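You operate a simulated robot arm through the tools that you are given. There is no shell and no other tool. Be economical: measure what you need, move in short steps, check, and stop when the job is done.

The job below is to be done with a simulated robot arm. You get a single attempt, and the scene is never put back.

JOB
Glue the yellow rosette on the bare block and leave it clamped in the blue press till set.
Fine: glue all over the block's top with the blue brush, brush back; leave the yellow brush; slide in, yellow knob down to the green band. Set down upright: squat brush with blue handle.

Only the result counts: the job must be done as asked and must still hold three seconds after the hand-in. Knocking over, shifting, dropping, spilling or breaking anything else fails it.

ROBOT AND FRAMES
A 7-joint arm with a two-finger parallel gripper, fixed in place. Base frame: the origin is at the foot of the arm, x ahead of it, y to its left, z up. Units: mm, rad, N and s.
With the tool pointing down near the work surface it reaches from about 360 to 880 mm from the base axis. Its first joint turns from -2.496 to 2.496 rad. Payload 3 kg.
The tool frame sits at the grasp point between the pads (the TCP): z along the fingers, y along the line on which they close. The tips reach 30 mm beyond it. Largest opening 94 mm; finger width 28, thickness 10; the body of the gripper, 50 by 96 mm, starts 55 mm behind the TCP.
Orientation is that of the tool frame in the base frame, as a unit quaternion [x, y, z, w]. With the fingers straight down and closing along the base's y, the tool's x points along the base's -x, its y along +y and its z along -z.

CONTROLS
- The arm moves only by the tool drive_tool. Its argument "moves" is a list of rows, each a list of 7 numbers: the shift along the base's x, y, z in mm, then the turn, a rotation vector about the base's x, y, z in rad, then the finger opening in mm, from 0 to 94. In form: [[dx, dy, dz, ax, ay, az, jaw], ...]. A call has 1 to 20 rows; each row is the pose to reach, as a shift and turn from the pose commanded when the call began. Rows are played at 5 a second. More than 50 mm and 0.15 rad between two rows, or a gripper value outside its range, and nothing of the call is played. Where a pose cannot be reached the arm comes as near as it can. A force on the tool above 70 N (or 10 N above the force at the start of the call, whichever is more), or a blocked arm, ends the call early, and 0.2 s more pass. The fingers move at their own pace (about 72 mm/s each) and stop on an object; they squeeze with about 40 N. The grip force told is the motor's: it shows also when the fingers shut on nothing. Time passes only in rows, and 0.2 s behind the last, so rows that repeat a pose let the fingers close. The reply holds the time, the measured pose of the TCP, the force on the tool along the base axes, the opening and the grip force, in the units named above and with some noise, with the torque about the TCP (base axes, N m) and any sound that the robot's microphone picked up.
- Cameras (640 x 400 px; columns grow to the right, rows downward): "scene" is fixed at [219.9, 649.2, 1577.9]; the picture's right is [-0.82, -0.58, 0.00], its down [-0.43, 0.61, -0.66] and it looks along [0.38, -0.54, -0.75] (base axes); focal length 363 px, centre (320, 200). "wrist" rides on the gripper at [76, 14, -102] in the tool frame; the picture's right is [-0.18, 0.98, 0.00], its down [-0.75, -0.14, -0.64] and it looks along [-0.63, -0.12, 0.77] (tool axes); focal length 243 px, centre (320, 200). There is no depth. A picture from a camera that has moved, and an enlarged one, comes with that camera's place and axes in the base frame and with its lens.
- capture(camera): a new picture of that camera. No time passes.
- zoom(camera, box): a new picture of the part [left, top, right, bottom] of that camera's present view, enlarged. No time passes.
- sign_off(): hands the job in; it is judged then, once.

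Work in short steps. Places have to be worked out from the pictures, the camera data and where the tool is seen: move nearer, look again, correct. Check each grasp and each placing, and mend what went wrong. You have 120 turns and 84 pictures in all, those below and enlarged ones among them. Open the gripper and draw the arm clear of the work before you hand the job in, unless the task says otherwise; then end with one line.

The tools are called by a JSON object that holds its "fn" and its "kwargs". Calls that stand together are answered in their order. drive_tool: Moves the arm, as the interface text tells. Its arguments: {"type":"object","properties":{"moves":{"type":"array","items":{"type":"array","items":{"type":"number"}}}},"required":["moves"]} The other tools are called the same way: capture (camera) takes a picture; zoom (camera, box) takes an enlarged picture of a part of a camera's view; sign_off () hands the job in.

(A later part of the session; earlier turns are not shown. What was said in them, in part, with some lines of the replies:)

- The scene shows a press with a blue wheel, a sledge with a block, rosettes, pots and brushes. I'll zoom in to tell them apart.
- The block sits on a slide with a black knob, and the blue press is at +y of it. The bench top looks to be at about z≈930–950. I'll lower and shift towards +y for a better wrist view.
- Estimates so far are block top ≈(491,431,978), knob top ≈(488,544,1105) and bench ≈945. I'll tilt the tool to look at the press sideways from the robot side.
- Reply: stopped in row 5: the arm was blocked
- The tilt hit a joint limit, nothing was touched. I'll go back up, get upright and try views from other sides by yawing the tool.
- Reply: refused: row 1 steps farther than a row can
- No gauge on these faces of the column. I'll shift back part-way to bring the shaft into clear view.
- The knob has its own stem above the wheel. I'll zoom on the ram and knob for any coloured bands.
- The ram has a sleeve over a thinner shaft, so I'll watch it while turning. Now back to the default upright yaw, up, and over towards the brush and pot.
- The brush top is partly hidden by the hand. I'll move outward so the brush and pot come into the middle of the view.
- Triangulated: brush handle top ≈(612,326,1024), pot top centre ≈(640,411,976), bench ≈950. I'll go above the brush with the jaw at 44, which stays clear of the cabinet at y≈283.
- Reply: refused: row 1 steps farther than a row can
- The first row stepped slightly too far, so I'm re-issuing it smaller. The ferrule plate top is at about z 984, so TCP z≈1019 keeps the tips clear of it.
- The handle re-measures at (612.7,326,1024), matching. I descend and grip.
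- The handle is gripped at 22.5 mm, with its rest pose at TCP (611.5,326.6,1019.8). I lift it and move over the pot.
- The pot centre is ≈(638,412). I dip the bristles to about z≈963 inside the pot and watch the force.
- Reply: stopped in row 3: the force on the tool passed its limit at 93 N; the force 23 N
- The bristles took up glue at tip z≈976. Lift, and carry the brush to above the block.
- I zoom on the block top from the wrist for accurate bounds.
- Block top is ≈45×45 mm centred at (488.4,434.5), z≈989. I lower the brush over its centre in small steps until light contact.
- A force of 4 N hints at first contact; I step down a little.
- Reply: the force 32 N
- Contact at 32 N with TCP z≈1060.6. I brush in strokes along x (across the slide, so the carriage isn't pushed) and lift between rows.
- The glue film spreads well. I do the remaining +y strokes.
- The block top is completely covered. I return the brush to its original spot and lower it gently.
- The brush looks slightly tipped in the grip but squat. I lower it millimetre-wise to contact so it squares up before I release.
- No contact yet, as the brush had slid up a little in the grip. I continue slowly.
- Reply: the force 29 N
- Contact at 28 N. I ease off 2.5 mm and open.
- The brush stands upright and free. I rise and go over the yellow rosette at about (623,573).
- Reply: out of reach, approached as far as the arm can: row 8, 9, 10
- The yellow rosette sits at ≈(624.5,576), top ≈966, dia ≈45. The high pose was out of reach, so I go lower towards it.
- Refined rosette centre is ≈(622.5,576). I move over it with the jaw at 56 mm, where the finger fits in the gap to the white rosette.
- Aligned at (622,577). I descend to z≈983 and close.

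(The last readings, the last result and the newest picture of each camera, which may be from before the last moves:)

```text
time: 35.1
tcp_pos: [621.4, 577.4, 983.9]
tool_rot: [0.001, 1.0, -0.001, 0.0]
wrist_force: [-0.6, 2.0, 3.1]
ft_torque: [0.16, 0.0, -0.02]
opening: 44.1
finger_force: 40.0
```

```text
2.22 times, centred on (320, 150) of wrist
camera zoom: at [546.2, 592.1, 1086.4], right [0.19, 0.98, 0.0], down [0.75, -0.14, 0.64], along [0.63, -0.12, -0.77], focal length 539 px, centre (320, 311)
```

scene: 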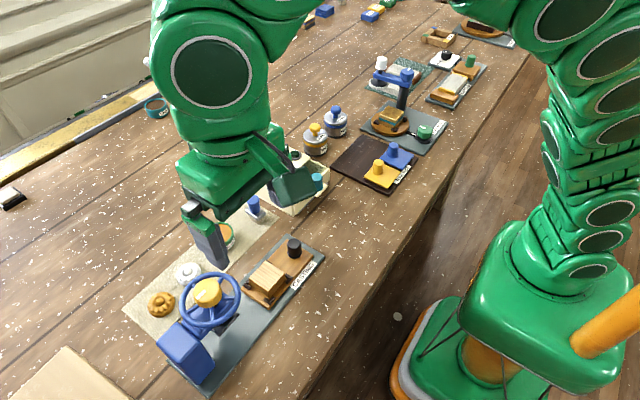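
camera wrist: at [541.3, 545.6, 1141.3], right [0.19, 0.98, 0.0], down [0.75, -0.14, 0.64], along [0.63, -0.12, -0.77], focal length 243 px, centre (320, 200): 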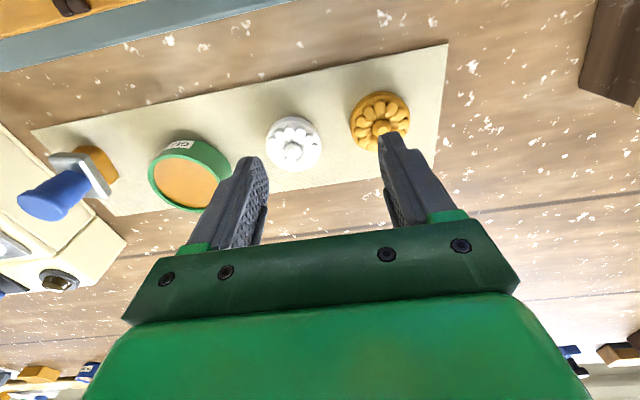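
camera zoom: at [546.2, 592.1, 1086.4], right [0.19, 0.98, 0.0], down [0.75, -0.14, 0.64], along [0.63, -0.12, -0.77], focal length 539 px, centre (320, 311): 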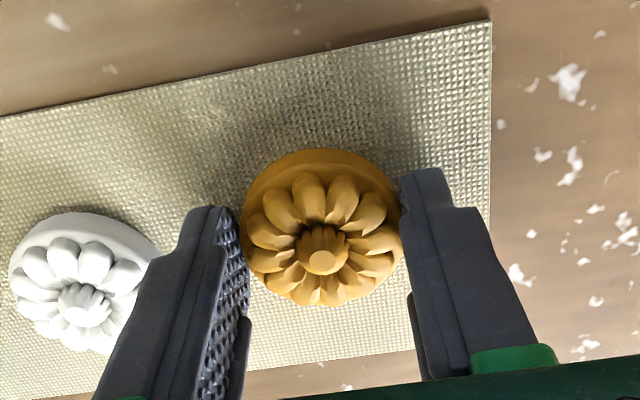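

The rosette is gripped at 44.1 mm. I lift it, go round the press via −y, then over the block.

{"fn": "drive_tool", "kwargs": {"moves": [[0, -1, 30, 0, 0, 0, 30], [0, -10, 70, 0, 0, 0, 30], [0, -50, 95, 0, 0, 0, 30], [0, -95, 95, 0, 0, 0, 30], [0, -140, 95, 0, 0, 0, 30], [-40, -143, 95, 0, 0, 0, 30], [-80, -143, 95, 0, 0, 0, 30], [-120, -143, 95, 0, 0, 0, 30], [-134, -143, 95, 0, 0, 0, 30], [-134, -143, 95, 0, 0, 0, 30]]}}

{"fn": "zoom", "kwargs": {"camera": "wrist", "box": [220, 40, 420, 240]}}

{"fn": "zoom", "kwargs": {"camera": "scene", "box": [190, 190, 340, 310]}}

```text
time: 37.4
tcp_pos: [487.0, 435.0, 1079.5]
tool_rot: [0.0, 1.0, -0.001, -0.001]
wrist_force: [0.4, -0.9, -0.8]
ft_torque: [-0.03, -0.03, 0.02]
opening: 44.0
finger_force: 40.0
```

```text
2.00 times, centred on (320, 140) of wrist
camera zoom: at [412.0, 449.4, 1181.0], right [0.19, 0.98, 0.0], down [0.75, -0.14, 0.64], along [0.63, -0.12, -0.77], focal length 485 px, centre (320, 320)
```

zoom: 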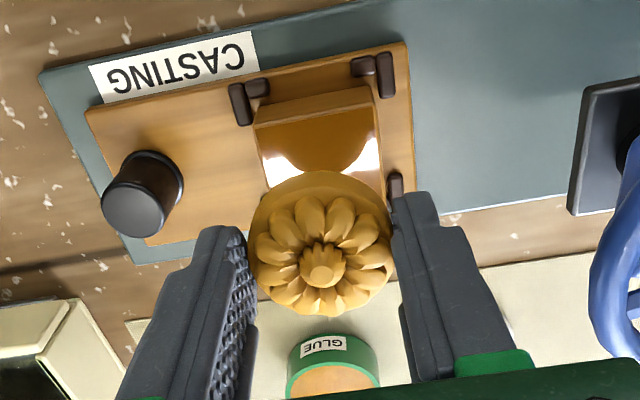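

```text
3.33 times, centred on (265, 250) of scene
camera zoom: at [219.9, 649.2, 1577.9], right [-0.82, -0.58, 0.0], down [-0.43, 0.61, -0.66], along [0.38, -0.54, -0.75], focal length 1212 px, centre (503, 33)
```

zoom: 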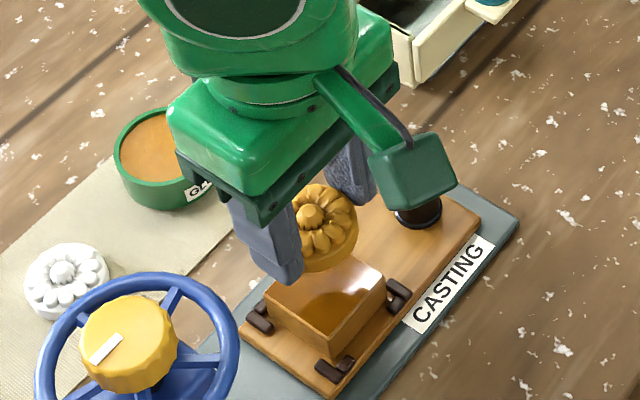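

The rosette is above the block at (487,435). I lower it to just above contact, then by millimetres.

{"fn": "drive_tool", "kwargs": {"moves": [[0.5, 0, -20, 0, 0, 0, 30], [0.5, 0, -40, 0, 0, 0, 30], [0.5, 0, -48, 0, 0, 0, 30], [0.5, 0, -50, 0, 0, 0, 30], [0.5, 0, -52, 0, 0, 0, 30]]}}

{"fn": "zoom", "kwargs": {"camera": "scene", "box": [220, 220, 320, 300]}}

```text
time: 38.5
tcp_pos: [488.3, 434.3, 1025.8]
tool_rot: [0.001, 1.0, -0.001, 0.0]
wrist_force: [-0.8, 0.7, 3.9]
ft_torque: [0.06, 0.01, -0.03]
opening: 44.5
finger_force: 40.1
```

```text
5.00 times, centred on (270, 260) of scene
camera zoom: at [219.9, 649.2, 1577.9], right [-0.82, -0.58, 0.0], down [-0.43, 0.61, -0.66], along [0.38, -0.54, -0.75], focal length 1817 px, centre (570, -100)
```

zoom: 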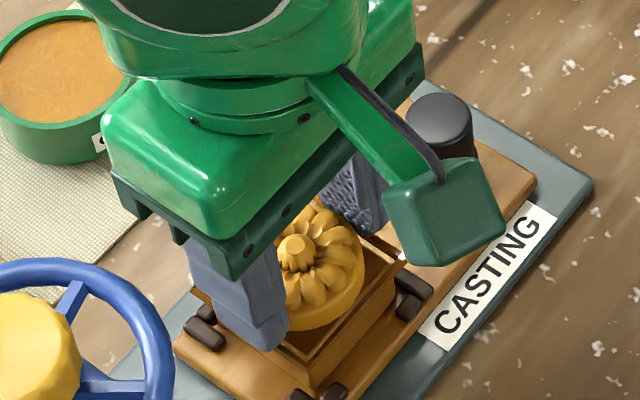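

Contact seems to begin. I press a touch further for a flat seat.

{"fn": "drive_tool", "kwargs": {"moves": [[0, 0, -1, 0, 0, 0, 30], [0, 0, -2, 0, 0, 0, 30]]}}

{"fn": "zoom", "kwargs": {"camera": "wrist", "box": [220, 60, 420, 240]}}

```text
time: 39.1
tcp_pos: [489.5, 436.1, 1026.0]
tool_rot: [0.001, 1.0, -0.001, 0.0]
wrist_force: [-0.6, -1.6, 29.3]
ft_torque: [-0.03, -0.12, -0.04]
opening: 44.4
finger_force: 39.9
```

```text
2.22 times, centred on (320, 150) of wrist
camera zoom: at [412.5, 449.2, 1128.1], right [0.19, 0.98, 0.0], down [0.75, -0.14, 0.64], along [0.63, -0.12, -0.77], focal length 539 px, centre (320, 311)
```

zoom: 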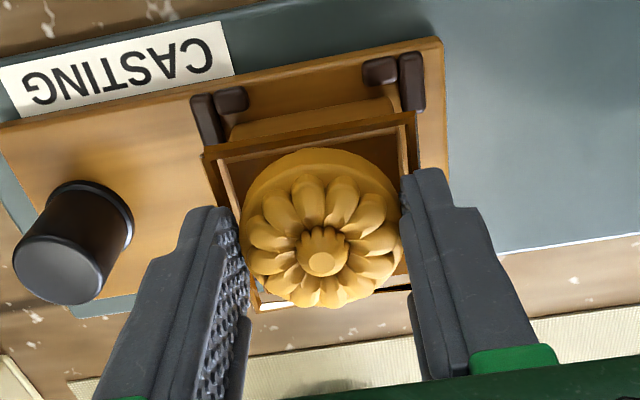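

The rosette is centred on the block and pressed at 29 N. I ease off and open.

{"fn": "drive_tool", "kwargs": {"moves": [[0, 0, 1.5, 0, 0, 0, 44], [0, 0, 1.5, 0, 0, 0, 50], [0, 0, 1.5, 0, 0, 0, 56], [0, 0, 1.5, 0, 0, 0, 56]]}}

{"fn": "drive_tool", "kwargs": {"moves": [[0, 0, 20, 0, 0, 0, 56], [0, -10, 60, 0, 0, 0, 56], [0, -30, 80, 0, 0, 0, 56], [0, -64, 80, 0, 0, 0, 56], [0, -64, 80, 0, 0, 0, 56]]}}

{"fn": "capture", "kwargs": {"camera": "wrist"}}

{"fn": "zoom", "kwargs": {"camera": "scene", "box": [220, 220, 320, 300]}}

```text
time: 40.1
tcp_pos: [488.7, 434.5, 1026.6]
tool_rot: [0.001, 1.0, -0.001, 0.0]
wrist_force: [-0.4, 0.7, -0.6]
ft_torque: [0.0, -0.01, -0.01]
opening: 55.6
finger_force: 0.1
```

```text
time: 41.4
tcp_pos: [488.1, 370.8, 1106.6]
tool_rot: [0.001, 1.0, 0.0, 0.0]
wrist_force: [0.0, 1.4, 0.3]
ft_torque: [0.0, -0.02, -0.01]
opening: 56.3
finger_force: 0.2
```

```text
37 pictures are left
camera wrist: at [412.3, 385.6, 1208.9], right [0.19, 0.98, 0.0], down [0.75, -0.14, 0.64], along [0.63, -0.12, -0.77], focal length 243 px, centre (320, 200)
```

wrist: 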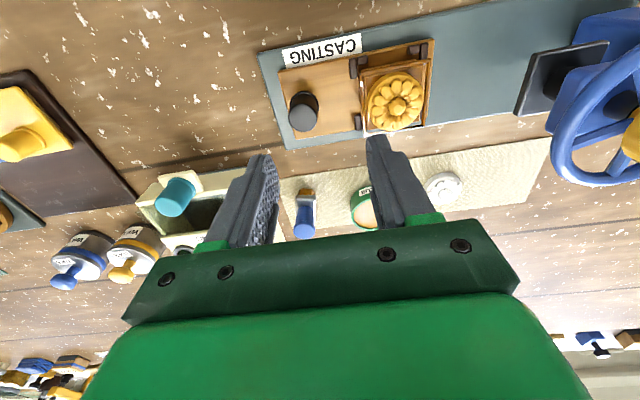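

```text
5.00 times, centred on (270, 260) of scene
camera zoom: at [219.9, 649.2, 1577.9], right [-0.82, -0.58, 0.0], down [-0.43, 0.61, -0.66], along [0.38, -0.54, -0.75], focal length 1817 px, centre (570, -100)
```

zoom: 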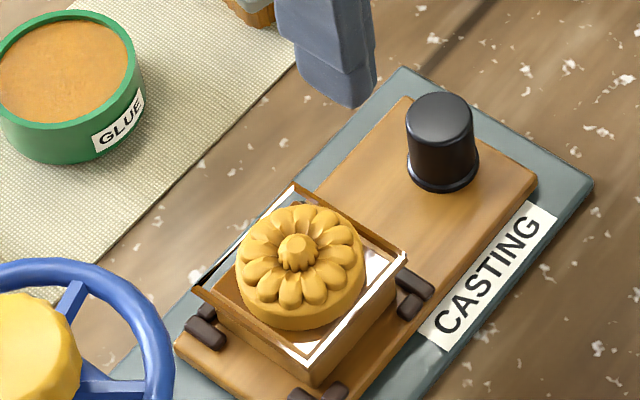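

The rosette is well seated with an even glue margin. The black knob is at ≈(483,358), top 1015. I yaw 90° so the narrow hand stays clear of the wheel, and move over the knob with a −8 mm y offset.

{"fn": "drive_tool", "kwargs": {"moves": [[0, 0, 0, 0, 0, 0.14, 56], [0, 0, 0, 0, 0, 0.28, 56], [0, 0, 0, 0, 0, 0.42, 56], [0, 0, 0, 0, 0, 0.56, 56], [0, 0, 0, 0, 0, 0.7, 56], [0, 0, 0, 0, 0, 0.84, 56], [0, 0, 0, 0, 0, 0.98, 56], [0, 0, 0, 0, 0, 1.12, 56], [-2, -10, 0, 0, 0, 1.26, 56], [-5, -20, -10, 0, 0, 1.4, 56], [-5, -21, -30, 0, 0, 1.5, 56], [-5, -21, -40, 0, 0, 1.57, 56], [-5, -21, -40, 0, 0, 1.57, 56]]}}

{"fn": "capture", "kwargs": {"camera": "wrist"}}

{"fn": "zoom", "kwargs": {"camera": "scene", "box": [220, 200, 340, 300]}}

```text
time: 44.1
tcp_pos: [482.0, 349.3, 1066.2]
tool_rot: [-0.706, 0.708, -0.001, 0.0]
wrist_force: [0.4, 1.0, -0.2]
ft_torque: [-0.02, 0.01, -0.01]
opening: 55.8
finger_force: 0.0
```

```text
35 pictures are left
camera wrist: at [468.4, 273.1, 1168.2], right [-0.98, 0.19, 0.0], down [0.14, 0.75, 0.64], along [0.12, 0.63, -0.77], focal length 243 px, centre (320, 200)
```

wrist: 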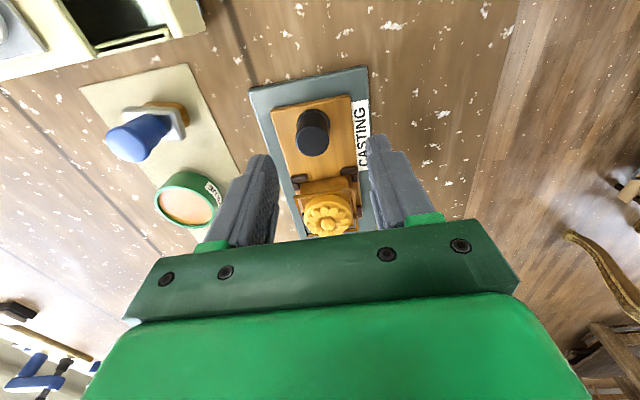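

```text
4.00 times, centred on (280, 250) of scene
camera zoom: at [219.9, 649.2, 1577.9], right [-0.82, -0.58, 0.0], down [-0.43, 0.61, -0.66], along [0.38, -0.54, -0.75], focal length 1454 px, centre (480, 0)
```

zoom: 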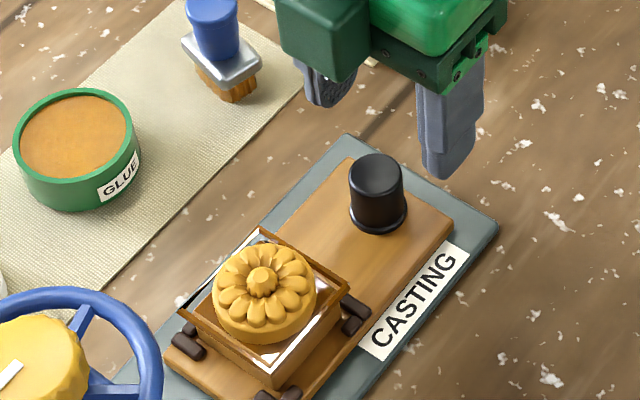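

Better triangulation puts the knob at (488.5,353), top ≈1006, in line with the block. I descend offset slightly behind it and close.

{"fn": "drive_tool", "kwargs": {"moves": [[6.5, -2.5, 0, 0, 0, 0, 56], [6.5, -2.5, -30, 0, 0, 0, 56], [6.5, -2.5, -50, 0, 0, 0, 56], [6.5, -2.5, -60, 0, 0, 0, 56], [6.5, -2.5, -60, 0, 0, 0, 15], [6.5, -2.5, -60, 0, 0, 0, 15], [6.5, -2.5, -60, 0, 0, 0, 15]]}}

{"fn": "capture", "kwargs": {"camera": "wrist"}}

```text
time: 45.8
tcp_pos: [490.3, 347.0, 1005.7]
tool_rot: [-0.706, 0.708, -0.002, -0.001]
wrist_force: [-0.1, 0.6, -4.0]
ft_torque: [0.15, 0.55, -0.01]
opening: 25.0
finger_force: 45.2
```

```text
33 pictures are left
camera wrist: at [475.5, 270.4, 1108.1], right [-0.98, 0.19, 0.0], down [0.14, 0.75, 0.64], along [0.12, 0.63, -0.77], focal length 243 px, centre (320, 200)
```

wrist: 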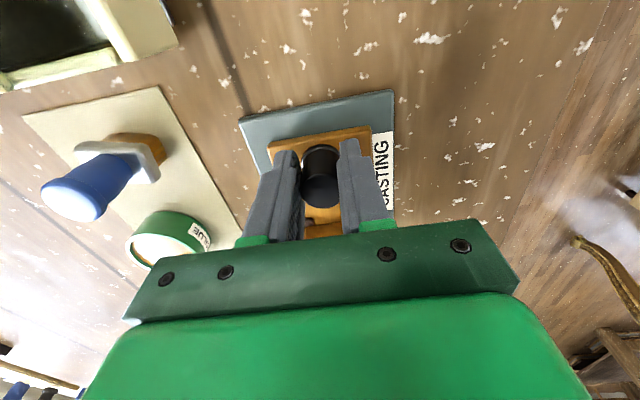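

The knob is gripped at 25 mm. I slide the carriage +y, starting gently.

{"fn": "drive_tool", "kwargs": {"moves": [[0, 5, 0, 0, 0, 0, 15], [0, 10, 0, 0, 0, 0, 15], [0, 18, 0, 0, 0, 0, 15], [0, 26, 0, 0, 0, 0, 15], [0, 34, 0, 0, 0, 0, 15], [0, 40, 0, 0, 0, 0, 15]]}}

{"fn": "zoom", "kwargs": {"camera": "scene", "box": [180, 220, 320, 330]}}

```text
time: 47.1
tcp_pos: [489.9, 385.6, 1005.0]
tool_rot: [-0.707, 0.707, -0.001, 0.0]
wrist_force: [14.7, -1.1, -10.6]
ft_torque: [-0.6, 0.25, 0.04]
opening: 24.9
finger_force: 44.7
```

```text
3.64 times, centred on (250, 275) of scene
camera zoom: at [219.9, 649.2, 1577.9], right [-0.82, -0.58, 0.0], down [-0.43, 0.61, -0.66], along [0.38, -0.54, -0.75], focal length 1322 px, centre (574, -73)
```

zoom: 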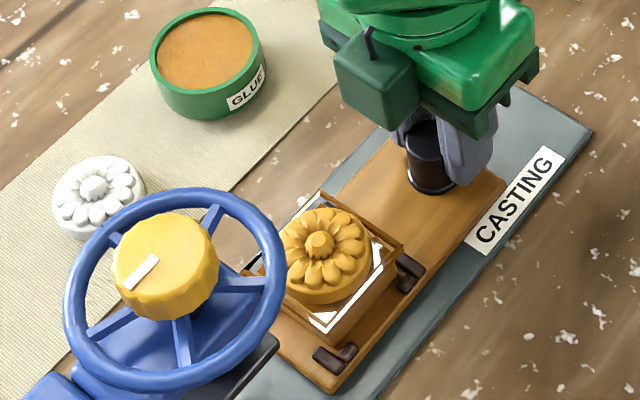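

It slides, with sideways force 15 N suggesting the rail leans slightly to +x. I compensate and continue.

{"fn": "drive_tool", "kwargs": {"moves": [[1, 0, 0.5, 0, 0, 0, 15], [1.5, 8, 0.5, 0, 0, 0, 15], [2, 16, 0.5, 0, 0, 0, 15], [2.3, 24, 0.5, 0, 0, 0, 15], [2.6, 32, 0.5, 0, 0, 0, 15], [3, 40, 0.5, 0, 0, 0, 15]]}}

{"fn": "zoom", "kwargs": {"camera": "scene", "box": [160, 230, 300, 340]}}

```text
time: 48.5
tcp_pos: [488.9, 427.3, 1006.6]
tool_rot: [-0.707, 0.707, 0.0, -0.002]
wrist_force: [-56.3, -0.4, -13.4]
ft_torque: [-0.17, 0.78, 0.53]
opening: 25.1
finger_force: 45.5
```

```text
3.64 times, centred on (230, 285) of scene
camera zoom: at [219.9, 649.2, 1577.9], right [-0.82, -0.58, 0.0], down [-0.43, 0.61, -0.66], along [0.38, -0.54, -0.75], focal length 1322 px, centre (647, -109)
```

zoom: 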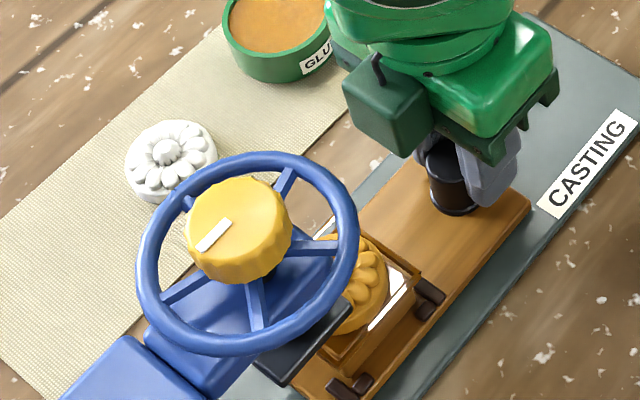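

I overcompensated: now −56 N. I shift back 2.3 mm in x to null the side force, then go on.

{"fn": "drive_tool", "kwargs": {"moves": [[-1.2, 0, 0, 0, 0, 0, 15], [-2.3, 0, 0, 0, 0, 0, 15]]}}

```text
time: 49.1
tcp_pos: [490.4, 425.8, 1005.8]
tool_rot: [-0.706, 0.708, -0.002, 0.0]
wrist_force: [-38.2, -0.4, -25.1]
ft_torque: [-0.07, 1.45, 0.34]
opening: 25.3
finger_force: 44.9
```

Still −38 N in x and −25 N in z, so I relax both further.

{"fn": "drive_tool", "kwargs": {"moves": [[-1.5, 0, -0.6, 0, 0, 0, 15], [-2.5, 0, -1, 0, 0, 0, 15]]}}

```text
time: 49.8
tcp_pos: [490.9, 426.0, 1006.0]
tool_rot: [-0.706, 0.708, -0.002, 0.002]
wrist_force: [5.4, -1.6, -20.9]
ft_torque: [-0.79, 0.6, 0.03]
opening: 25.1
finger_force: 44.7
```

Side force is nulled, and the rail actually leans slightly to −x. I continue with the last ~30 mm in small steps.

{"fn": "drive_tool", "kwargs": {"moves": [[-0.1, 5, -0.5, 0, 0, 0, 15], [-0.3, 10, -0.5, 0, 0, 0, 15], [-0.4, 14, -0.5, 0, 0, 0, 15], [-0.5, 18, -0.5, 0, 0, 0, 15], [-0.6, 22, -0.5, 0, 0, 0, 15]]}}

{"fn": "zoom", "kwargs": {"camera": "scene", "box": [150, 240, 290, 350]}}

```text
time: 51.0
tcp_pos: [489.5, 448.4, 1006.6]
tool_rot: [-0.706, 0.708, -0.001, 0.003]
wrist_force: [66.1, -0.2, 20.2]
ft_torque: [-0.07, -0.81, -0.59]
opening: 25.2
finger_force: 44.9
```

```text
3.64 times, centred on (220, 295) of scene
camera zoom: at [219.9, 649.2, 1577.9], right [-0.82, -0.58, 0.0], down [-0.43, 0.61, -0.66], along [0.38, -0.54, -0.75], focal length 1322 px, centre (684, -146)
```

zoom: 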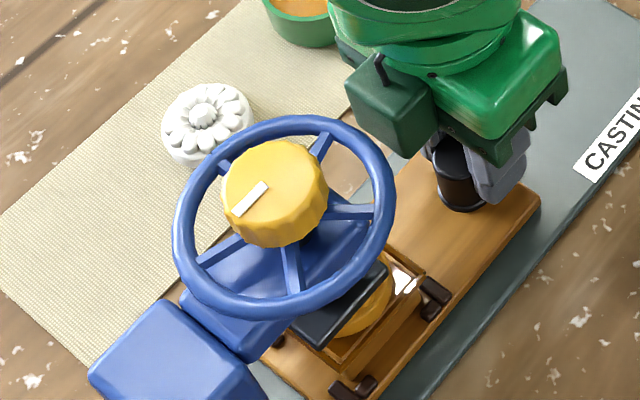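

Side force is now +66 N, so I shift +2 mm in x to relax it.

{"fn": "drive_tool", "kwargs": {"moves": [[1, 0, 0.5, 0, 0, 0, 15], [1.8, 0, 0.7, 0, 0, 0, 15]]}}

```text
time: 51.5
tcp_pos: [488.8, 449.8, 1005.9]
tool_rot: [-0.707, 0.707, -0.001, 0.001]
wrist_force: [58.9, 1.2, 25.0]
ft_torque: [0.49, -0.86, -0.55]
opening: 25.4
finger_force: 44.9
```

{"fn": "drive_tool", "kwargs": {"moves": [[1, 0, 0.5, 0, 0, 0, 15], [2, 0, 1, 0, 0, 0, 15], [2.5, 0, 1, 0, 0, 0, 15]]}}

```text
time: 52.4
tcp_pos: [489.3, 449.8, 1005.8]
tool_rot: [-0.706, 0.708, 0.0, -0.002]
wrist_force: [14.9, 0.3, 12.2]
ft_torque: [-0.05, -0.92, -0.03]
opening: 24.9
finger_force: 44.5
```

Relaxed. Now I push on in small steps until the y force shows the end stop.

{"fn": "drive_tool", "kwargs": {"moves": [[0.5, 3, 0.3, 0, 0, 0, 15], [0.5, 6, 0.3, 0, 0, 0, 15], [0.5, 9, 0.3, 0, 0, 0, 15], [0.5, 11, 0.3, 0, 0, 0, 15]]}}

{"fn": "zoom", "kwargs": {"camera": "scene", "box": [150, 240, 290, 350]}}

```text
time: 53.4
tcp_pos: [489.4, 458.2, 1005.6]
tool_rot: [-0.706, 0.708, -0.001, -0.002]
wrist_force: [-43.1, -43.0, 7.1]
ft_torque: [-0.86, 0.49, 0.64]
opening: 25.1
finger_force: 45.0
```

```text
3.64 times, centred on (220, 295) of scene
camera zoom: at [219.9, 649.2, 1577.9], right [-0.82, -0.58, 0.0], down [-0.43, 0.61, -0.66], along [0.38, -0.54, -0.75], focal length 1322 px, centre (684, -146)
```

zoom: 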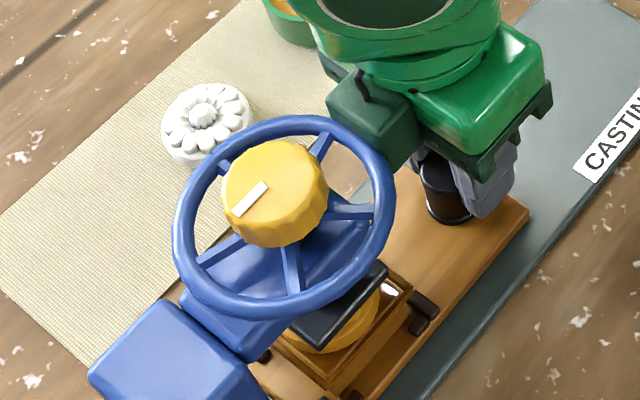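

The end stop is reached (Fy −43 N, slide ≈111 mm). I ease off, open and rise, then back away in −y.

{"fn": "drive_tool", "kwargs": {"moves": [[-1, -2, -0.5, 0, 0, 0, 15], [-1, -2, -0.5, 0, 0, 0, 50], [-1, -2, -0.5, 0, 0, 0, 50], [-1, -6, 30, 0, 0, 0, 50], [-1, -40, 60, 0, 0, 0, 50], [-1, -70, 100, 0, 0, 0, 50], [-1, -70, 130, 0, 0, 0, 50]]}}

{"fn": "capture", "kwargs": {"camera": "wrist"}}

{"fn": "zoom", "kwargs": {"camera": "scene", "box": [150, 240, 290, 350]}}

```text
time: 55.0
tcp_pos: [488.4, 389.8, 1136.5]
tool_rot: [-0.706, 0.708, -0.002, 0.001]
wrist_force: [0.1, 0.0, 0.0]
ft_torque: [0.0, 0.0, 0.02]
opening: 49.9
finger_force: 0.0
```

```text
28 pictures are left
camera wrist: at [475.5, 312.8, 1239.4], right [-0.98, 0.19, 0.0], down [0.14, 0.75, 0.64], along [0.12, 0.63, -0.77], focal length 243 px, centre (320, 200)
```

wrist: 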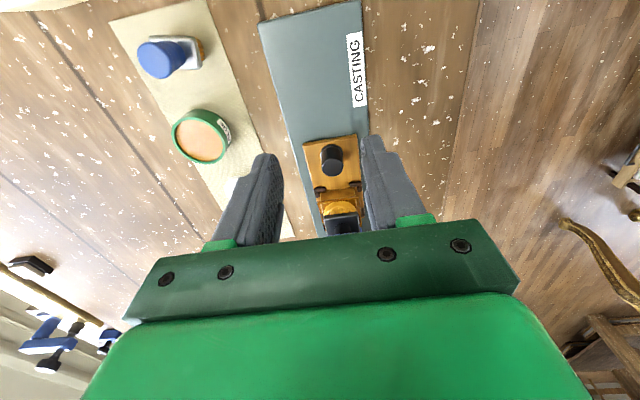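

```text
3.64 times, centred on (220, 295) of scene
camera zoom: at [219.9, 649.2, 1577.9], right [-0.82, -0.58, 0.0], down [-0.43, 0.61, -0.66], along [0.38, -0.54, -0.75], focal length 1322 px, centre (684, -146)
```

zoom: 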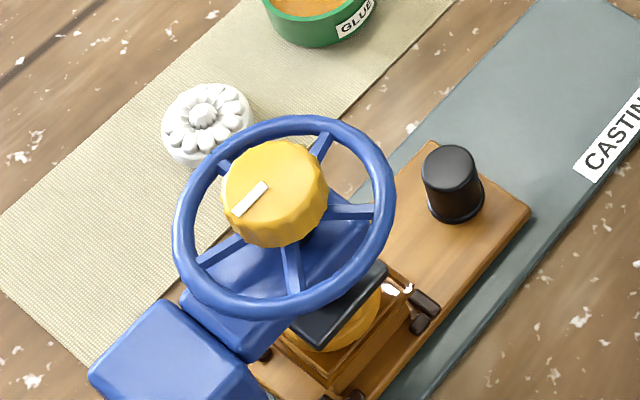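

The assembly sits under the platen. Next I go above the yellow knob ≈(488,544,1105), keeping this yaw as the start for turning clockwise.

{"fn": "drive_tool", "kwargs": {"moves": [[0, 0, 30, 0, 0, 0, 60], [0, 40, 30, 0, 0, 0, 60], [0, 80, 30, 0, 0, 0, 60], [0, 120, 30, 0, 0, 0, 60], [0, 154, 30, 0, 0, 0, 60], [0, 154, 30, 0, 0, 0, 60]]}}

{"fn": "capture", "kwargs": {"camera": "wrist"}}

{"fn": "zoom", "kwargs": {"camera": "scene", "box": [140, 220, 280, 370]}}

```text
time: 56.4
tcp_pos: [488.7, 542.4, 1167.0]
tool_rot: [-0.706, 0.708, 0.0, 0.0]
wrist_force: [-0.2, -0.4, 0.3]
ft_torque: [-0.03, 0.0, -0.03]
opening: 60.0
finger_force: 0.0
```

```text
26 pictures are left
camera wrist: at [475.4, 467.2, 1269.1], right [-0.98, 0.19, 0.0], down [0.14, 0.75, 0.64], along [0.12, 0.63, -0.77], focal length 243 px, centre (320, 200)
```

wrist: 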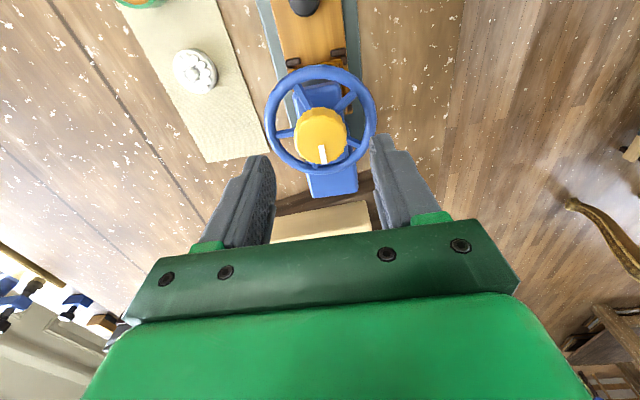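

```text
2.67 times, centred on (210, 295) of scene
camera zoom: at [219.9, 649.2, 1577.9], right [-0.82, -0.58, 0.0], down [-0.43, 0.61, -0.66], along [0.38, -0.54, -0.75], focal length 969 px, centre (613, -53)
```

zoom: 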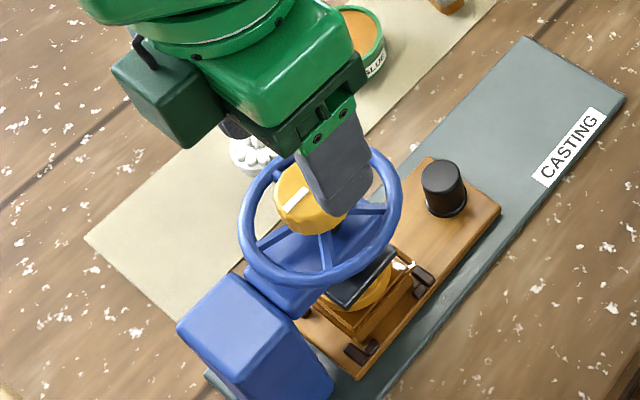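

The knob centre is confirmed at (489,544.5). I descend to z≈1114 (tips ≈1084, just above the wheel) and close.

{"fn": "drive_tool", "kwargs": {"moves": [[0.5, 2, -20, 0, 0, 0, 60], [0.5, 2, -40, 0, 0, 0, 60], [0.5, 2, -50, 0, 0, 0, 60], [0.5, 2, -53, 0, 0, 0, 60], [0.5, 2, -53, 0, 0, 0, 25], [0.5, 2, -53, 0, 0, 0, 25], [0.5, 2, -53, 0, 0, 0, 25]]}}

{"fn": "zoom", "kwargs": {"camera": "wrist", "box": [220, 60, 420, 240]}}

```text
time: 58.0
tcp_pos: [490.8, 545.8, 1114.3]
tool_rot: [-0.707, 0.707, -0.001, 0.0]
wrist_force: [-17.0, -0.4, 0.0]
ft_torque: [0.12, 0.46, -0.03]
opening: 37.3
finger_force: 44.9
```

```text
2.22 times, centred on (320, 150) of wrist
camera zoom: at [475.7, 469.5, 1216.1], right [-0.98, 0.19, 0.0], down [0.14, 0.75, 0.64], along [0.12, 0.63, -0.77], focal length 539 px, centre (320, 311)
```

zoom: 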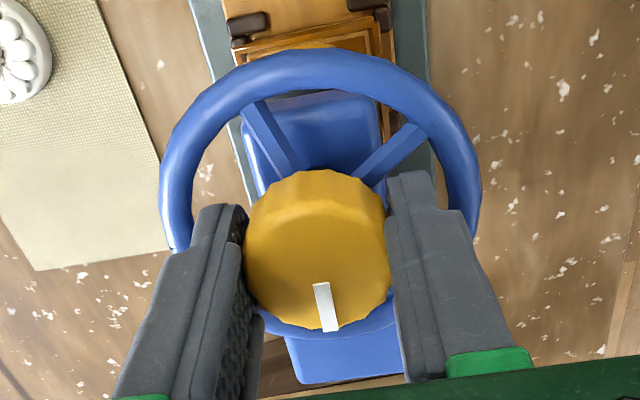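

The knob is gripped at 37.3 mm. I turn clockwise a first 0.8 rad and watch forces and height.

{"fn": "drive_tool", "kwargs": {"moves": [[-0.7, 0, 0, 0, 0, -0.14, 25], [-0.7, 0, 0, 0, 0, -0.28, 25], [-0.7, 0, 0, 0, 0, -0.42, 25], [-0.7, 0, 0, 0, 0, -0.56, 25], [-0.7, 0, 0, 0, 0, -0.7, 25], [-0.7, 0, 0, 0, 0, -0.84, 25]]}}

{"fn": "zoom", "kwargs": {"camera": "wrist", "box": [220, 60, 420, 240]}}

{"fn": "zoom", "kwargs": {"camera": "scene", "box": [140, 220, 280, 370]}}

```text
time: 59.4
tcp_pos: [491.1, 546.6, 1114.2]
tool_rot: [-0.355, 0.935, -0.002, -0.002]
wrist_force: [-13.7, -5.3, -27.1]
ft_torque: [0.28, 0.08, 0.05]
opening: 37.4
finger_force: 45.4
```

```text
2.22 times, centred on (320, 150) of wrist
camera zoom: at [424.4, 506.0, 1215.4], right [-0.51, 0.86, 0.0], down [0.66, 0.4, 0.64], along [0.55, 0.33, -0.77], focal length 539 px, centre (320, 311)
```

zoom: 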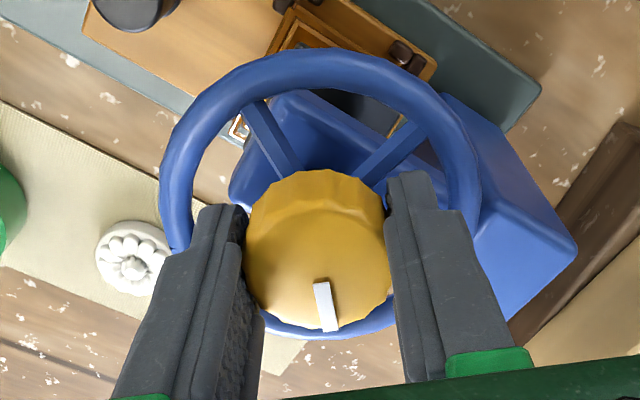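

```text
2.67 times, centred on (210, 295) of scene
camera zoom: at [219.9, 649.2, 1577.9], right [-0.82, -0.58, 0.0], down [-0.43, 0.61, -0.66], along [0.38, -0.54, -0.75], focal length 969 px, centre (613, -53)
```

zoom: 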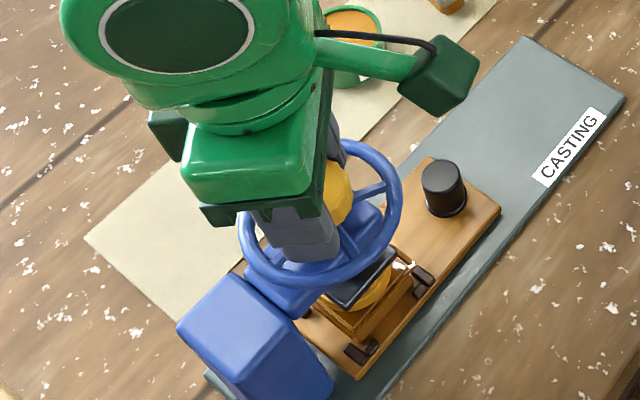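

Knob and wheel turn together and pull the tool downward, so clockwise lowers the screw. I continue, following it down.

{"fn": "drive_tool", "kwargs": {"moves": [[0, 0, -1.5, 0, 0, -0.1, 25], [0, 0, -1.7, 0, 0, -0.24, 25], [0, 0, -2, 0, 0, -0.38, 25], [0, 0, -2.3, 0, 0, -0.52, 25], [0, 0, -2.6, 0, 0, -0.66, 25], [0, 0, -2.9, 0, 0, -0.8, 25]]}}

```text
time: 60.8
tcp_pos: [490.9, 544.8, 1110.3]
tool_rot: [0.037, 0.999, -0.002, 0.0]
wrist_force: [-12.9, -32.9, -8.0]
ft_torque: [0.1, -0.01, 0.02]
opening: 37.3
finger_force: 45.0
```

Descent is roughly 2 mm per rad. I continue with y relieved.

{"fn": "drive_tool", "kwargs": {"moves": [[0, -1, -0.5, 0, 0, -0.1, 25], [0, -1.3, -0.8, 0, 0, -0.24, 25], [0, -1.3, -1.1, 0, 0, -0.38, 25], [0, -1.3, -1.4, 0, 0, -0.52, 25], [0, -1.3, -1.7, 0, 0, -0.66, 25], [0, -1.3, -2.0, 0, 0, -0.8, 25], [0, -1.3, -2.3, 0, 0, -0.94, 25]]}}

{"fn": "capture", "kwargs": {"camera": "wrist"}}

{"fn": "zoom", "kwargs": {"camera": "scene", "box": [140, 220, 280, 370]}}

```text
time: 62.4
tcp_pos: [491.0, 544.7, 1109.5]
tool_rot: [0.485, 0.874, -0.001, -0.001]
wrist_force: [-5.9, -8.5, -0.7]
ft_torque: [0.04, -0.28, 0.03]
opening: 37.2
finger_force: 45.2
```

```text
21 pictures are left
camera wrist: at [462.9, 616.3, 1211.6], right [0.93, 0.36, 0.0], down [0.28, -0.71, 0.64], along [0.23, -0.6, -0.77], focal length 243 px, centre (320, 200)
```

wrist: 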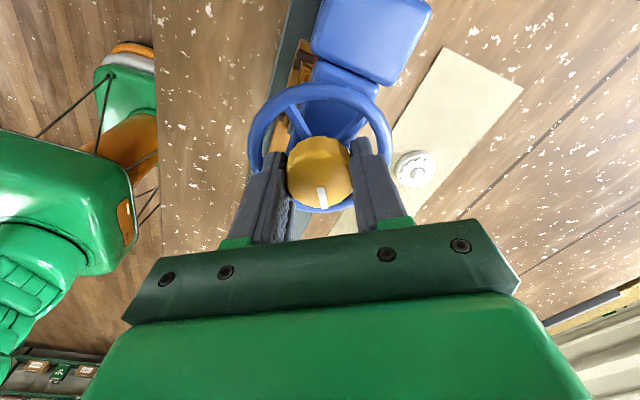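

```text
2.67 times, centred on (210, 295) of scene
camera zoom: at [219.9, 649.2, 1577.9], right [-0.82, -0.58, 0.0], down [-0.43, 0.61, -0.66], along [0.38, -0.54, -0.75], focal length 969 px, centre (613, -53)
```

zoom: 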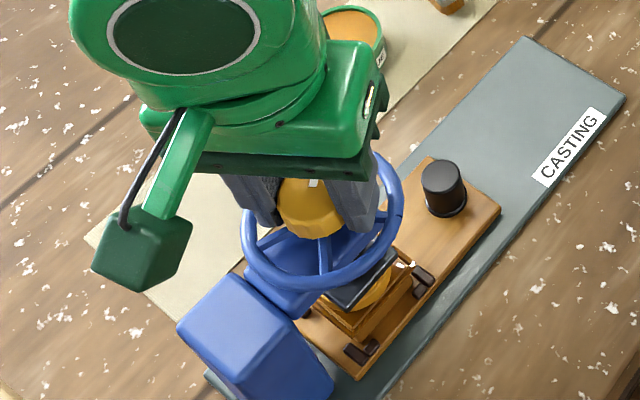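

About 5 mm down after 2.6 rad and the platen is not yet on the rosette. I continue another 0.56 rad before regrasping.

{"fn": "drive_tool", "kwargs": {"moves": [[0, 0, -0.3, 0, 0, -0.14, 25], [0, 0, -0.6, 0, 0, -0.28, 25], [0, 0, -0.9, 0, 0, -0.42, 25], [0, 0, -1.1, 0, 0, -0.56, 25]]}}

```text
time: 63.4
tcp_pos: [489.4, 544.9, 1107.8]
tool_rot: [0.708, 0.706, -0.001, -0.001]
wrist_force: [-18.8, -20.8, 3.5]
ft_torque: [-0.05, -0.06, 0.04]
opening: 37.5
finger_force: 44.9
```

Still free-turning; I go a bit further in the same grasp.

{"fn": "drive_tool", "kwargs": {"moves": [[0, 0, -0.3, 0, 0, -0.14, 25], [0, 0, -0.6, 0, 0, -0.28, 25], [0, 0, -0.9, 0, 0, -0.42, 25], [0, 0, -1.1, 0, 0, -0.56, 25], [0, 0, -1.4, 0, 0, -0.7, 25]]}}

{"fn": "zoom", "kwargs": {"camera": "scene", "box": [170, 260, 260, 370]}}

```text
time: 64.5
tcp_pos: [490.1, 545.6, 1108.6]
tool_rot: [0.875, 0.483, -0.001, -0.002]
wrist_force: [-31.7, -18.7, 3.3]
ft_torque: [-0.46, 0.17, 0.01]
opening: 37.2
finger_force: 44.7
out of reach, approached as far as the arm can: row 5
```

```text
3.64 times, centred on (215, 315) of scene
camera zoom: at [219.9, 649.2, 1577.9], right [-0.82, -0.58, 0.0], down [-0.43, 0.61, -0.66], along [0.38, -0.54, -0.75], focal length 1322 px, centre (702, -218)
```

zoom: 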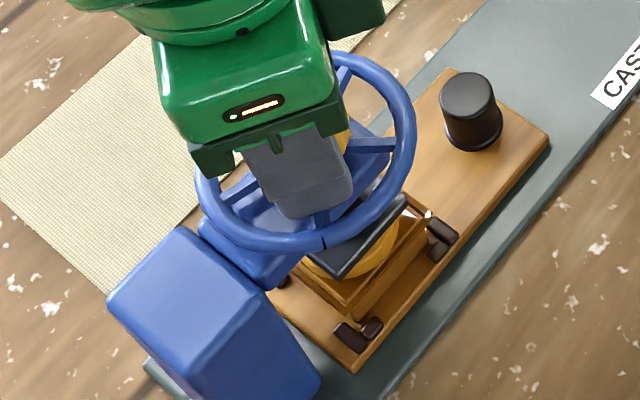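

Joint limit at about 3.7 rad total. I open, rise and unwind the wrist for a second grasp.

{"fn": "drive_tool", "kwargs": {"moves": [[0, 0, 0, 0, 0, 0, 60], [0, 0, 0, 0, 0, 0, 60], [0, 0, 25, 0, 0, 0, 60], [0, 0, 45, 0, 0, 0.14, 60], [0, 0, 45, 0, 0, 0.28, 60], [0, 0, 45, 0, 0, 0.42, 60], [0, 0, 45, 0, 0, 0.56, 60], [0, 0, 45, 0, 0, 0.7, 60], [0, 0, 45, 0, 0, 0.84, 60], [0, 0, 45, 0, 0, 0.98, 60], [0, 0, 45, 0, 0, 1.12, 60], [0, 0, 45, 0, 0, 1.26, 60], [0, 0, 45, 0, 0, 1.4, 60], [0, 0, 45, 0, 0, 1.54, 60], [0, 0, 45, 0, 0, 1.68, 60], [0, 0, 45, 0, 0, 1.82, 60]]}}

{"fn": "drive_tool", "kwargs": {"moves": [[0, 0, 0, 0, 0, 0.14, 60], [0, 0, 0, 0, 0, 0.28, 60], [0, 0, 0, 0, 0, 0.42, 60], [0, 0, 0, 0, 0, 0.56, 60], [0, 0, 0, 0, 0, 0.7, 60], [0, 0, 0, 0, 0, 0.84, 60], [0, 0, 0, 0, 0, 0.98, 60], [0, 0, 0, 0, 0, 1.12, 60], [0, 0, 0, 0, 0, 1.26, 60], [0, 0, 0, 0, 0, 1.4, 60], [0, 0, 0, 0, 0, 1.54, 60], [0, 0, 0, 0, 0, 1.68, 60], [0, 0, 0, 0, 0, 1.82, 60], [0, 0, 0, 0, 0, 1.9, 60]]}}

{"fn": "zoom", "kwargs": {"camera": "scene", "box": [150, 250, 270, 370]}}

```text
time: 68.0
tcp_pos: [491.1, 544.4, 1151.7]
tool_rot: [0.153, 0.988, -0.002, 0.0]
wrist_force: [0.1, -0.5, -1.2]
ft_torque: [-0.01, -0.03, -0.03]
opening: 60.0
finger_force: 0.1
out of reach, approached as far as the arm can: row 3
```

```text
time: 71.0
tcp_pos: [491.4, 545.2, 1151.5]
tool_rot: [0.714, -0.7, 0.001, 0.0]
wrist_force: [0.1, -0.1, 0.5]
ft_torque: [0.0, 0.01, -0.01]
opening: 60.0
finger_force: 0.1
```

```text
3.33 times, centred on (210, 310) of scene
camera zoom: at [219.9, 649.2, 1577.9], right [-0.82, -0.58, 0.0], down [-0.43, 0.61, -0.66], along [0.38, -0.54, -0.75], focal length 1212 px, centre (687, -167)
```

zoom: 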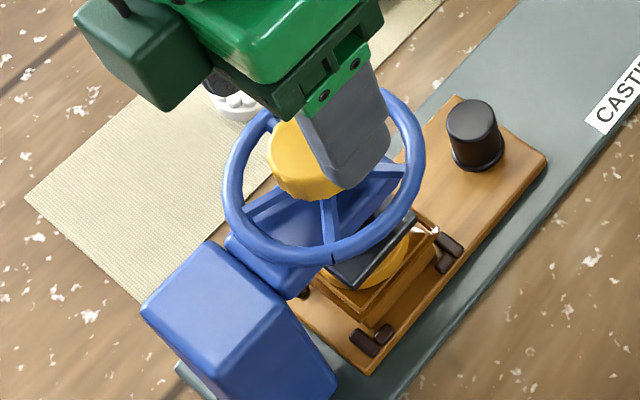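

Unwound. I regrasp the knob (now ≈7 mm lower) and turn on.

{"fn": "drive_tool", "kwargs": {"moves": [[-1, -0.8, -20, 0, 0, 0, 60], [-1, -0.8, -40, 0, 0, 0, 60], [-1, -0.8, -44, 0, 0, 0, 60], [-1, -0.8, -44, 0, 0, 0, 25], [-1, -0.8, -44, 0, 0, 0, 25], [-1, -0.8, -44, 0, 0, -0.1, 25], [-1, -0.8, -44.3, 0, 0, -0.24, 25], [-1, -0.8, -44.6, 0, 0, -0.38, 25], [-1, -0.8, -44.9, 0, 0, -0.52, 25], [-1, -0.8, -45.2, 0, 0, -0.66, 25]]}}

{"fn": "zoom", "kwargs": {"camera": "wrist", "box": [220, 60, 420, 240]}}

```text
time: 73.2
tcp_pos: [490.2, 544.6, 1106.0]
tool_rot: [-0.447, 0.895, 0.0, 0.0]
wrist_force: [-3.7, 9.5, 2.9]
ft_torque: [0.46, 0.22, 0.03]
opening: 36.5
finger_force: 45.3
```

```text
2.22 times, centred on (320, 150) of wrist
camera zoom: at [432.3, 491.8, 1208.7], right [-0.68, 0.74, 0.0], down [0.56, 0.52, 0.64], along [0.47, 0.43, -0.77], focal length 539 px, centre (320, 311)
```

zoom: 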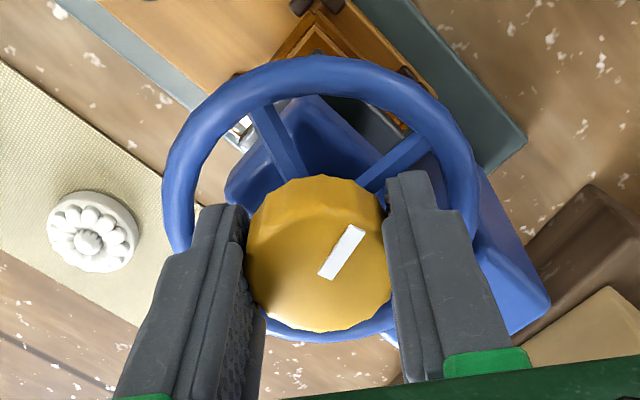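

Torque is still near zero, so no contact yet. I continue in smaller portions.

{"fn": "drive_tool", "kwargs": {"moves": [[0, 0, -0.3, 0, 0, -0.14, 25], [0, 0, -0.6, 0, 0, -0.28, 25], [0, 0, -0.9, 0, 0, -0.42, 25], [0, 0, -1.2, 0, 0, -0.56, 25]]}}

{"fn": "drive_tool", "kwargs": {"moves": [[0, 0, -0.3, 0, 0, -0.14, 25], [0, 0, -0.6, 0, 0, -0.28, 25], [0, 0, -0.9, 0, 0, -0.42, 25], [0, 0, -1.2, 0, 0, -0.56, 25]]}}

{"fn": "zoom", "kwargs": {"camera": "scene", "box": [150, 250, 270, 370]}}

```text
time: 74.2
tcp_pos: [489.2, 544.5, 1104.8]
tool_rot: [-0.181, 0.983, 0.0, 0.0]
wrist_force: [-11.5, 17.1, 7.1]
ft_torque: [0.47, 0.24, 0.03]
opening: 36.6
finger_force: 44.4
```

```text
time: 75.2
tcp_pos: [490.7, 544.2, 1103.8]
tool_rot: [0.098, 0.995, 0.0, 0.0]
wrist_force: [3.3, 43.9, 12.9]
ft_torque: [0.65, 0.12, 0.03]
opening: 36.6
finger_force: 44.9
```

```text
3.33 times, centred on (210, 310) of scene
camera zoom: at [219.9, 649.2, 1577.9], right [-0.82, -0.58, 0.0], down [-0.43, 0.61, -0.66], along [0.38, -0.54, -0.75], focal length 1212 px, centre (687, -167)
```

zoom: 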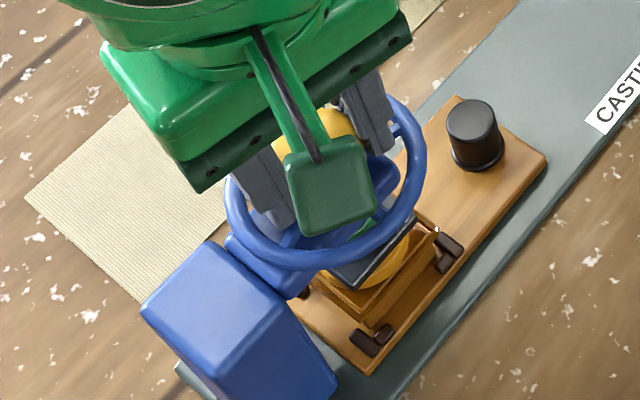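

A green patch shows inside the wheel near the ram. I zoom on it.

{"fn": "zoom", "kwargs": {"camera": "scene", "box": [205, 300, 245, 335]}}

{"fn": "zoom", "kwargs": {"camera": "wrist", "box": [240, 60, 400, 210]}}

```text
11.43 times, centred on (225, 318) of scene
camera zoom: at [219.9, 649.2, 1577.9], right [-0.82, -0.58, 0.0], down [-0.43, 0.61, -0.66], along [0.38, -0.54, -0.75], focal length 4154 px, centre (1406, -1143)
```

zoom: 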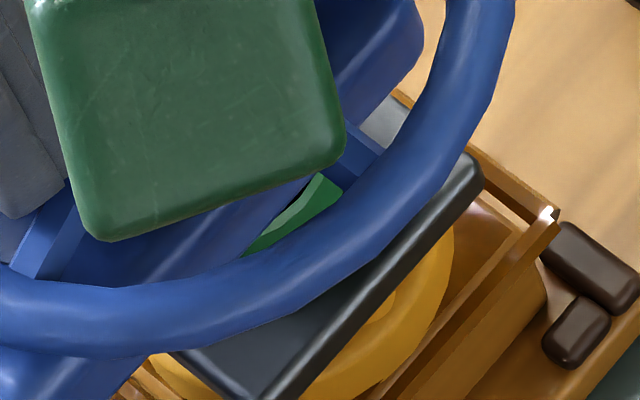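

```text
2.67 times, centred on (320, 135) of wrist
camera zoom: at [418.1, 573.4, 1206.1], right [0.37, 0.93, 0.0], down [0.71, -0.28, 0.64], along [0.6, -0.24, -0.77], focal length 647 px, centre (320, 373)
```

zoom: 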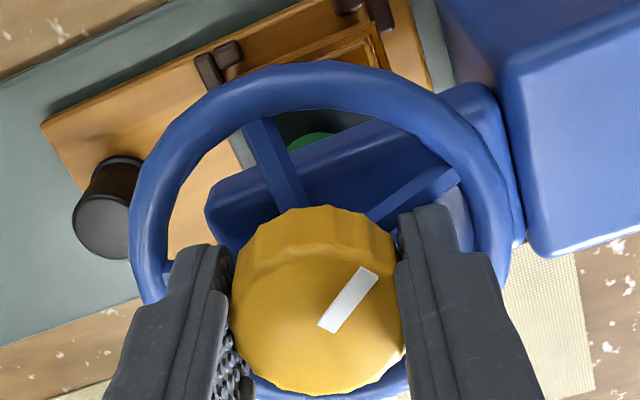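

A green band is showing on the ram. I release the knob and move to the low side view to judge it properly.

{"fn": "drive_tool", "kwargs": {"moves": [[0, -1, 0, 0, 0, 0, 60], [0, -1, 0, 0, 0, 0, 60], [0, -1, 25, 0, 0, 0, 60], [0, -1, 47, 0, 0, 0, 60], [-40, -10, 50, 0, 0, 0.1, 60], [-80, -20, 50, 0, 0, 0.24, 60], [-120, -30, 50, 0, 0, 0.38, 60], [-160, -40, 50, 0, 0, 0.52, 60], [-195, -55, 40, 0, 0, 0.66, 60], [-200, -65, 20, 0, 0, 0.8, 60], [-200, -65, 0, 0, 0, 0.94, 60], [-200, -65, -20, 0, 0, 1.08, 60], [-200, -65, -40, 0, 0, 1.22, 60], [-200, -65, -50, 0, 0, 1.36, 60], [-200, -65, -55, 0, 0, 1.5, 60], [-200, -65, -60, 0, 0, 1.64, 60], [-200, -65, -60, 0, 0, 1.78, 60]]}}

{"fn": "capture", "kwargs": {"camera": "wrist"}}

{"fn": "zoom", "kwargs": {"camera": "scene", "box": [185, 265, 255, 335]}}

```text
time: 78.8
tcp_pos: [289.7, 478.9, 1043.8]
tool_rot: [0.714, -0.701, 0.002, 0.0]
wrist_force: [-0.2, 1.0, -1.2]
ft_torque: [-0.02, -0.01, -0.01]
opening: 60.1
finger_force: 0.1
```

```text
13 pictures are left
camera wrist: at [276.9, 402.0, 1146.0], right [-0.99, 0.17, 0.0], down [0.12, 0.76, 0.64], along [0.11, 0.63, -0.77], focal length 243 px, centre (320, 200)
```

wrist: 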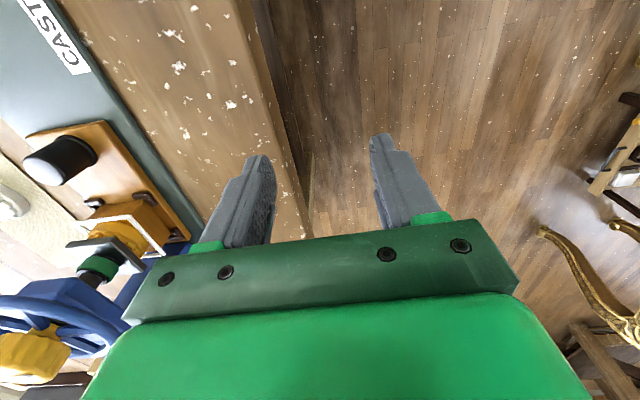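

```text
5.71 times, centred on (220, 300) of scene
camera zoom: at [219.9, 649.2, 1577.9], right [-0.82, -0.58, 0.0], down [-0.43, 0.61, -0.66], along [0.38, -0.54, -0.75], focal length 2077 px, centre (891, -371)
```

zoom: 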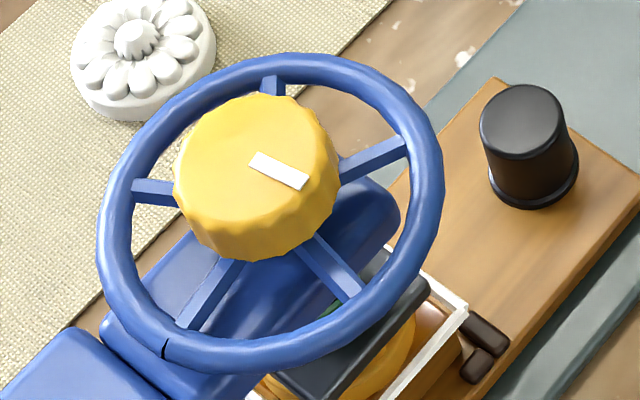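

The glue rim has turned white. I zoom on the ram's green band.

{"fn": "zoom", "kwargs": {"camera": "wrist", "box": [50, 210, 150, 300]}}

```text
4.44 times, centred on (100, 255) of wrist
camera zoom: at [276.9, 402.0, 1146.0], right [-0.99, 0.17, 0.0], down [0.12, 0.76, 0.64], along [0.11, 0.63, -0.77], focal length 1078 px, centre (1298, -44)
```

zoom: 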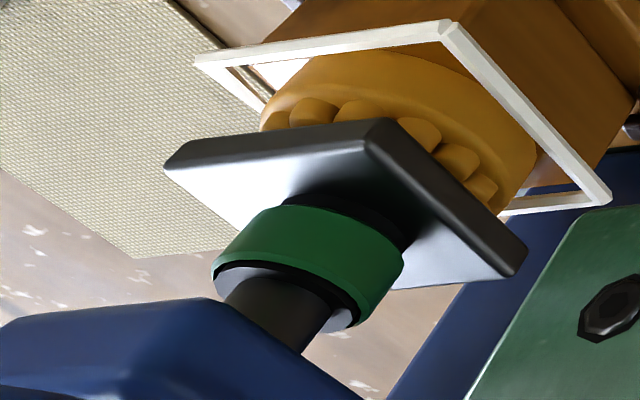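

The ram's indicator ring is fully green, the platen is on the rosette, and it holds with the knob released. I draw the arm away upward and let some time pass, then re-check everything.

{"fn": "drive_tool", "kwargs": {"moves": [[0, -20, 40, 0, 0, 0, 60], [0, -40, 80, 0, 0, 0, 60], [0, -60, 120, 0, 0, 0, 60], [0, -80, 160, 0, 0, 0, 60], [0, -100, 190, 0, 0, 0, 60], [0, -100, 190, 0, 0, 0, 60], [0, -100, 190, 0, 0, 0, 60], [0, -100, 190, 0, 0, 0, 60], [0, -100, 190, 0, 0, 0, 60], [0, -100, 190, 0, 0, 0, 60], [0, -100, 190, 0, 0, 0, 60], [0, -100, 190, 0, 0, 0, 60], [0, -100, 190, 0, 0, 0, 60], [0, -100, 190, 0, 0, 0, 60], [0, -100, 190, 0, 0, 0, 60], [0, -100, 190, 0, 0, 0, 60], [0, -100, 190, 0, 0, 0, 60], [0, -100, 190, 0, 0, 0, 60], [0, -100, 190, 0, 0, 0, 60], [0, -100, 190, 0, 0, 0, 60]]}}

{"fn": "capture", "kwargs": {"camera": "scene"}}

{"fn": "zoom", "kwargs": {"camera": "scene", "box": [185, 265, 255, 335]}}

{"fn": "zoom", "kwargs": {"camera": "scene", "box": [190, 150, 310, 250]}}

```text
time: 83.0
tcp_pos: [290.5, 377.2, 1233.2]
tool_rot: [0.713, -0.701, 0.001, 0.001]
wrist_force: [0.0, 0.4, -0.4]
ft_torque: [-0.01, 0.01, -0.02]
opening: 60.0
finger_force: 0.0
```

```text
10 pictures are left
```

scene: 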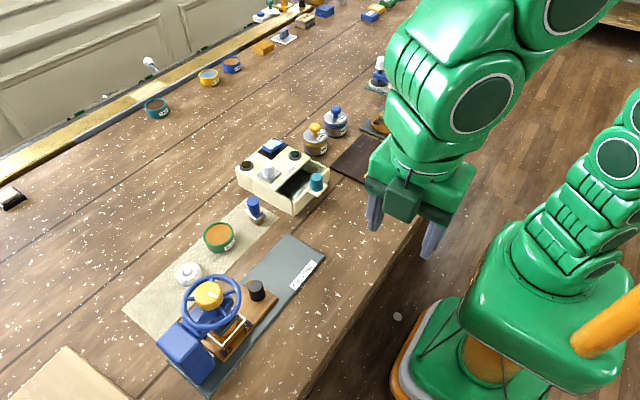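

```text
5.71 times, centred on (220, 300) of scene
camera zoom: at [219.9, 649.2, 1577.9], right [-0.82, -0.58, 0.0], down [-0.43, 0.61, -0.66], along [0.38, -0.54, -0.75], focal length 2077 px, centre (891, -371)
```

zoom: 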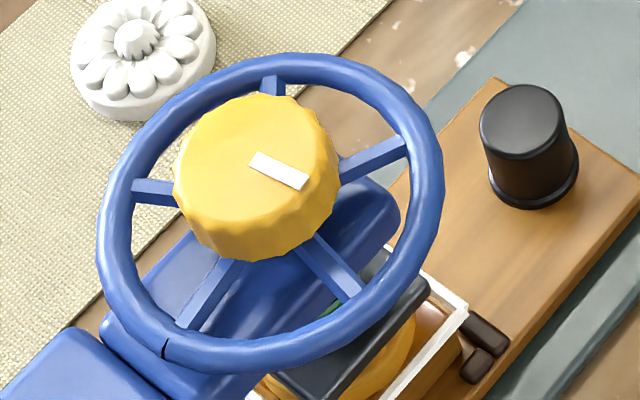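

```text
4.00 times, centred on (250, 200) of scene
camera zoom: at [219.9, 649.2, 1577.9], right [-0.82, -0.58, 0.0], down [-0.43, 0.61, -0.66], along [0.38, -0.54, -0.75], focal length 1454 px, centre (600, 200)
```

zoom: 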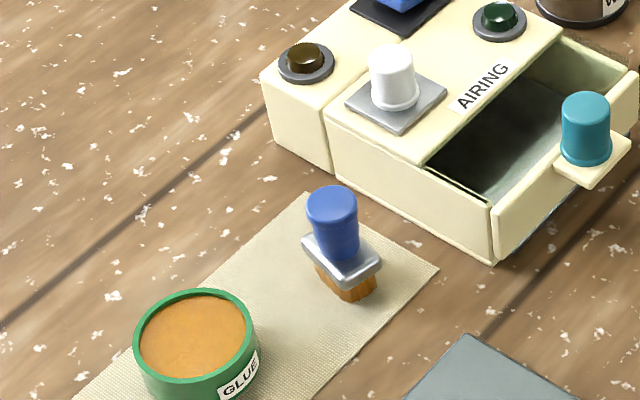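

The band is still green, the glue rim is white (set), the brush is back upright, and everything else is in place with the gripper open and clear. I hand the job in.

{"fn": "sign_off", "kwargs": {}}

```text
The job is handed in.
```

The yellow rosette is glued on the block and clamped in the blue press: its ring showed green and the glue rim had turned white, which I take as set. The blue brush is back upright in its place.
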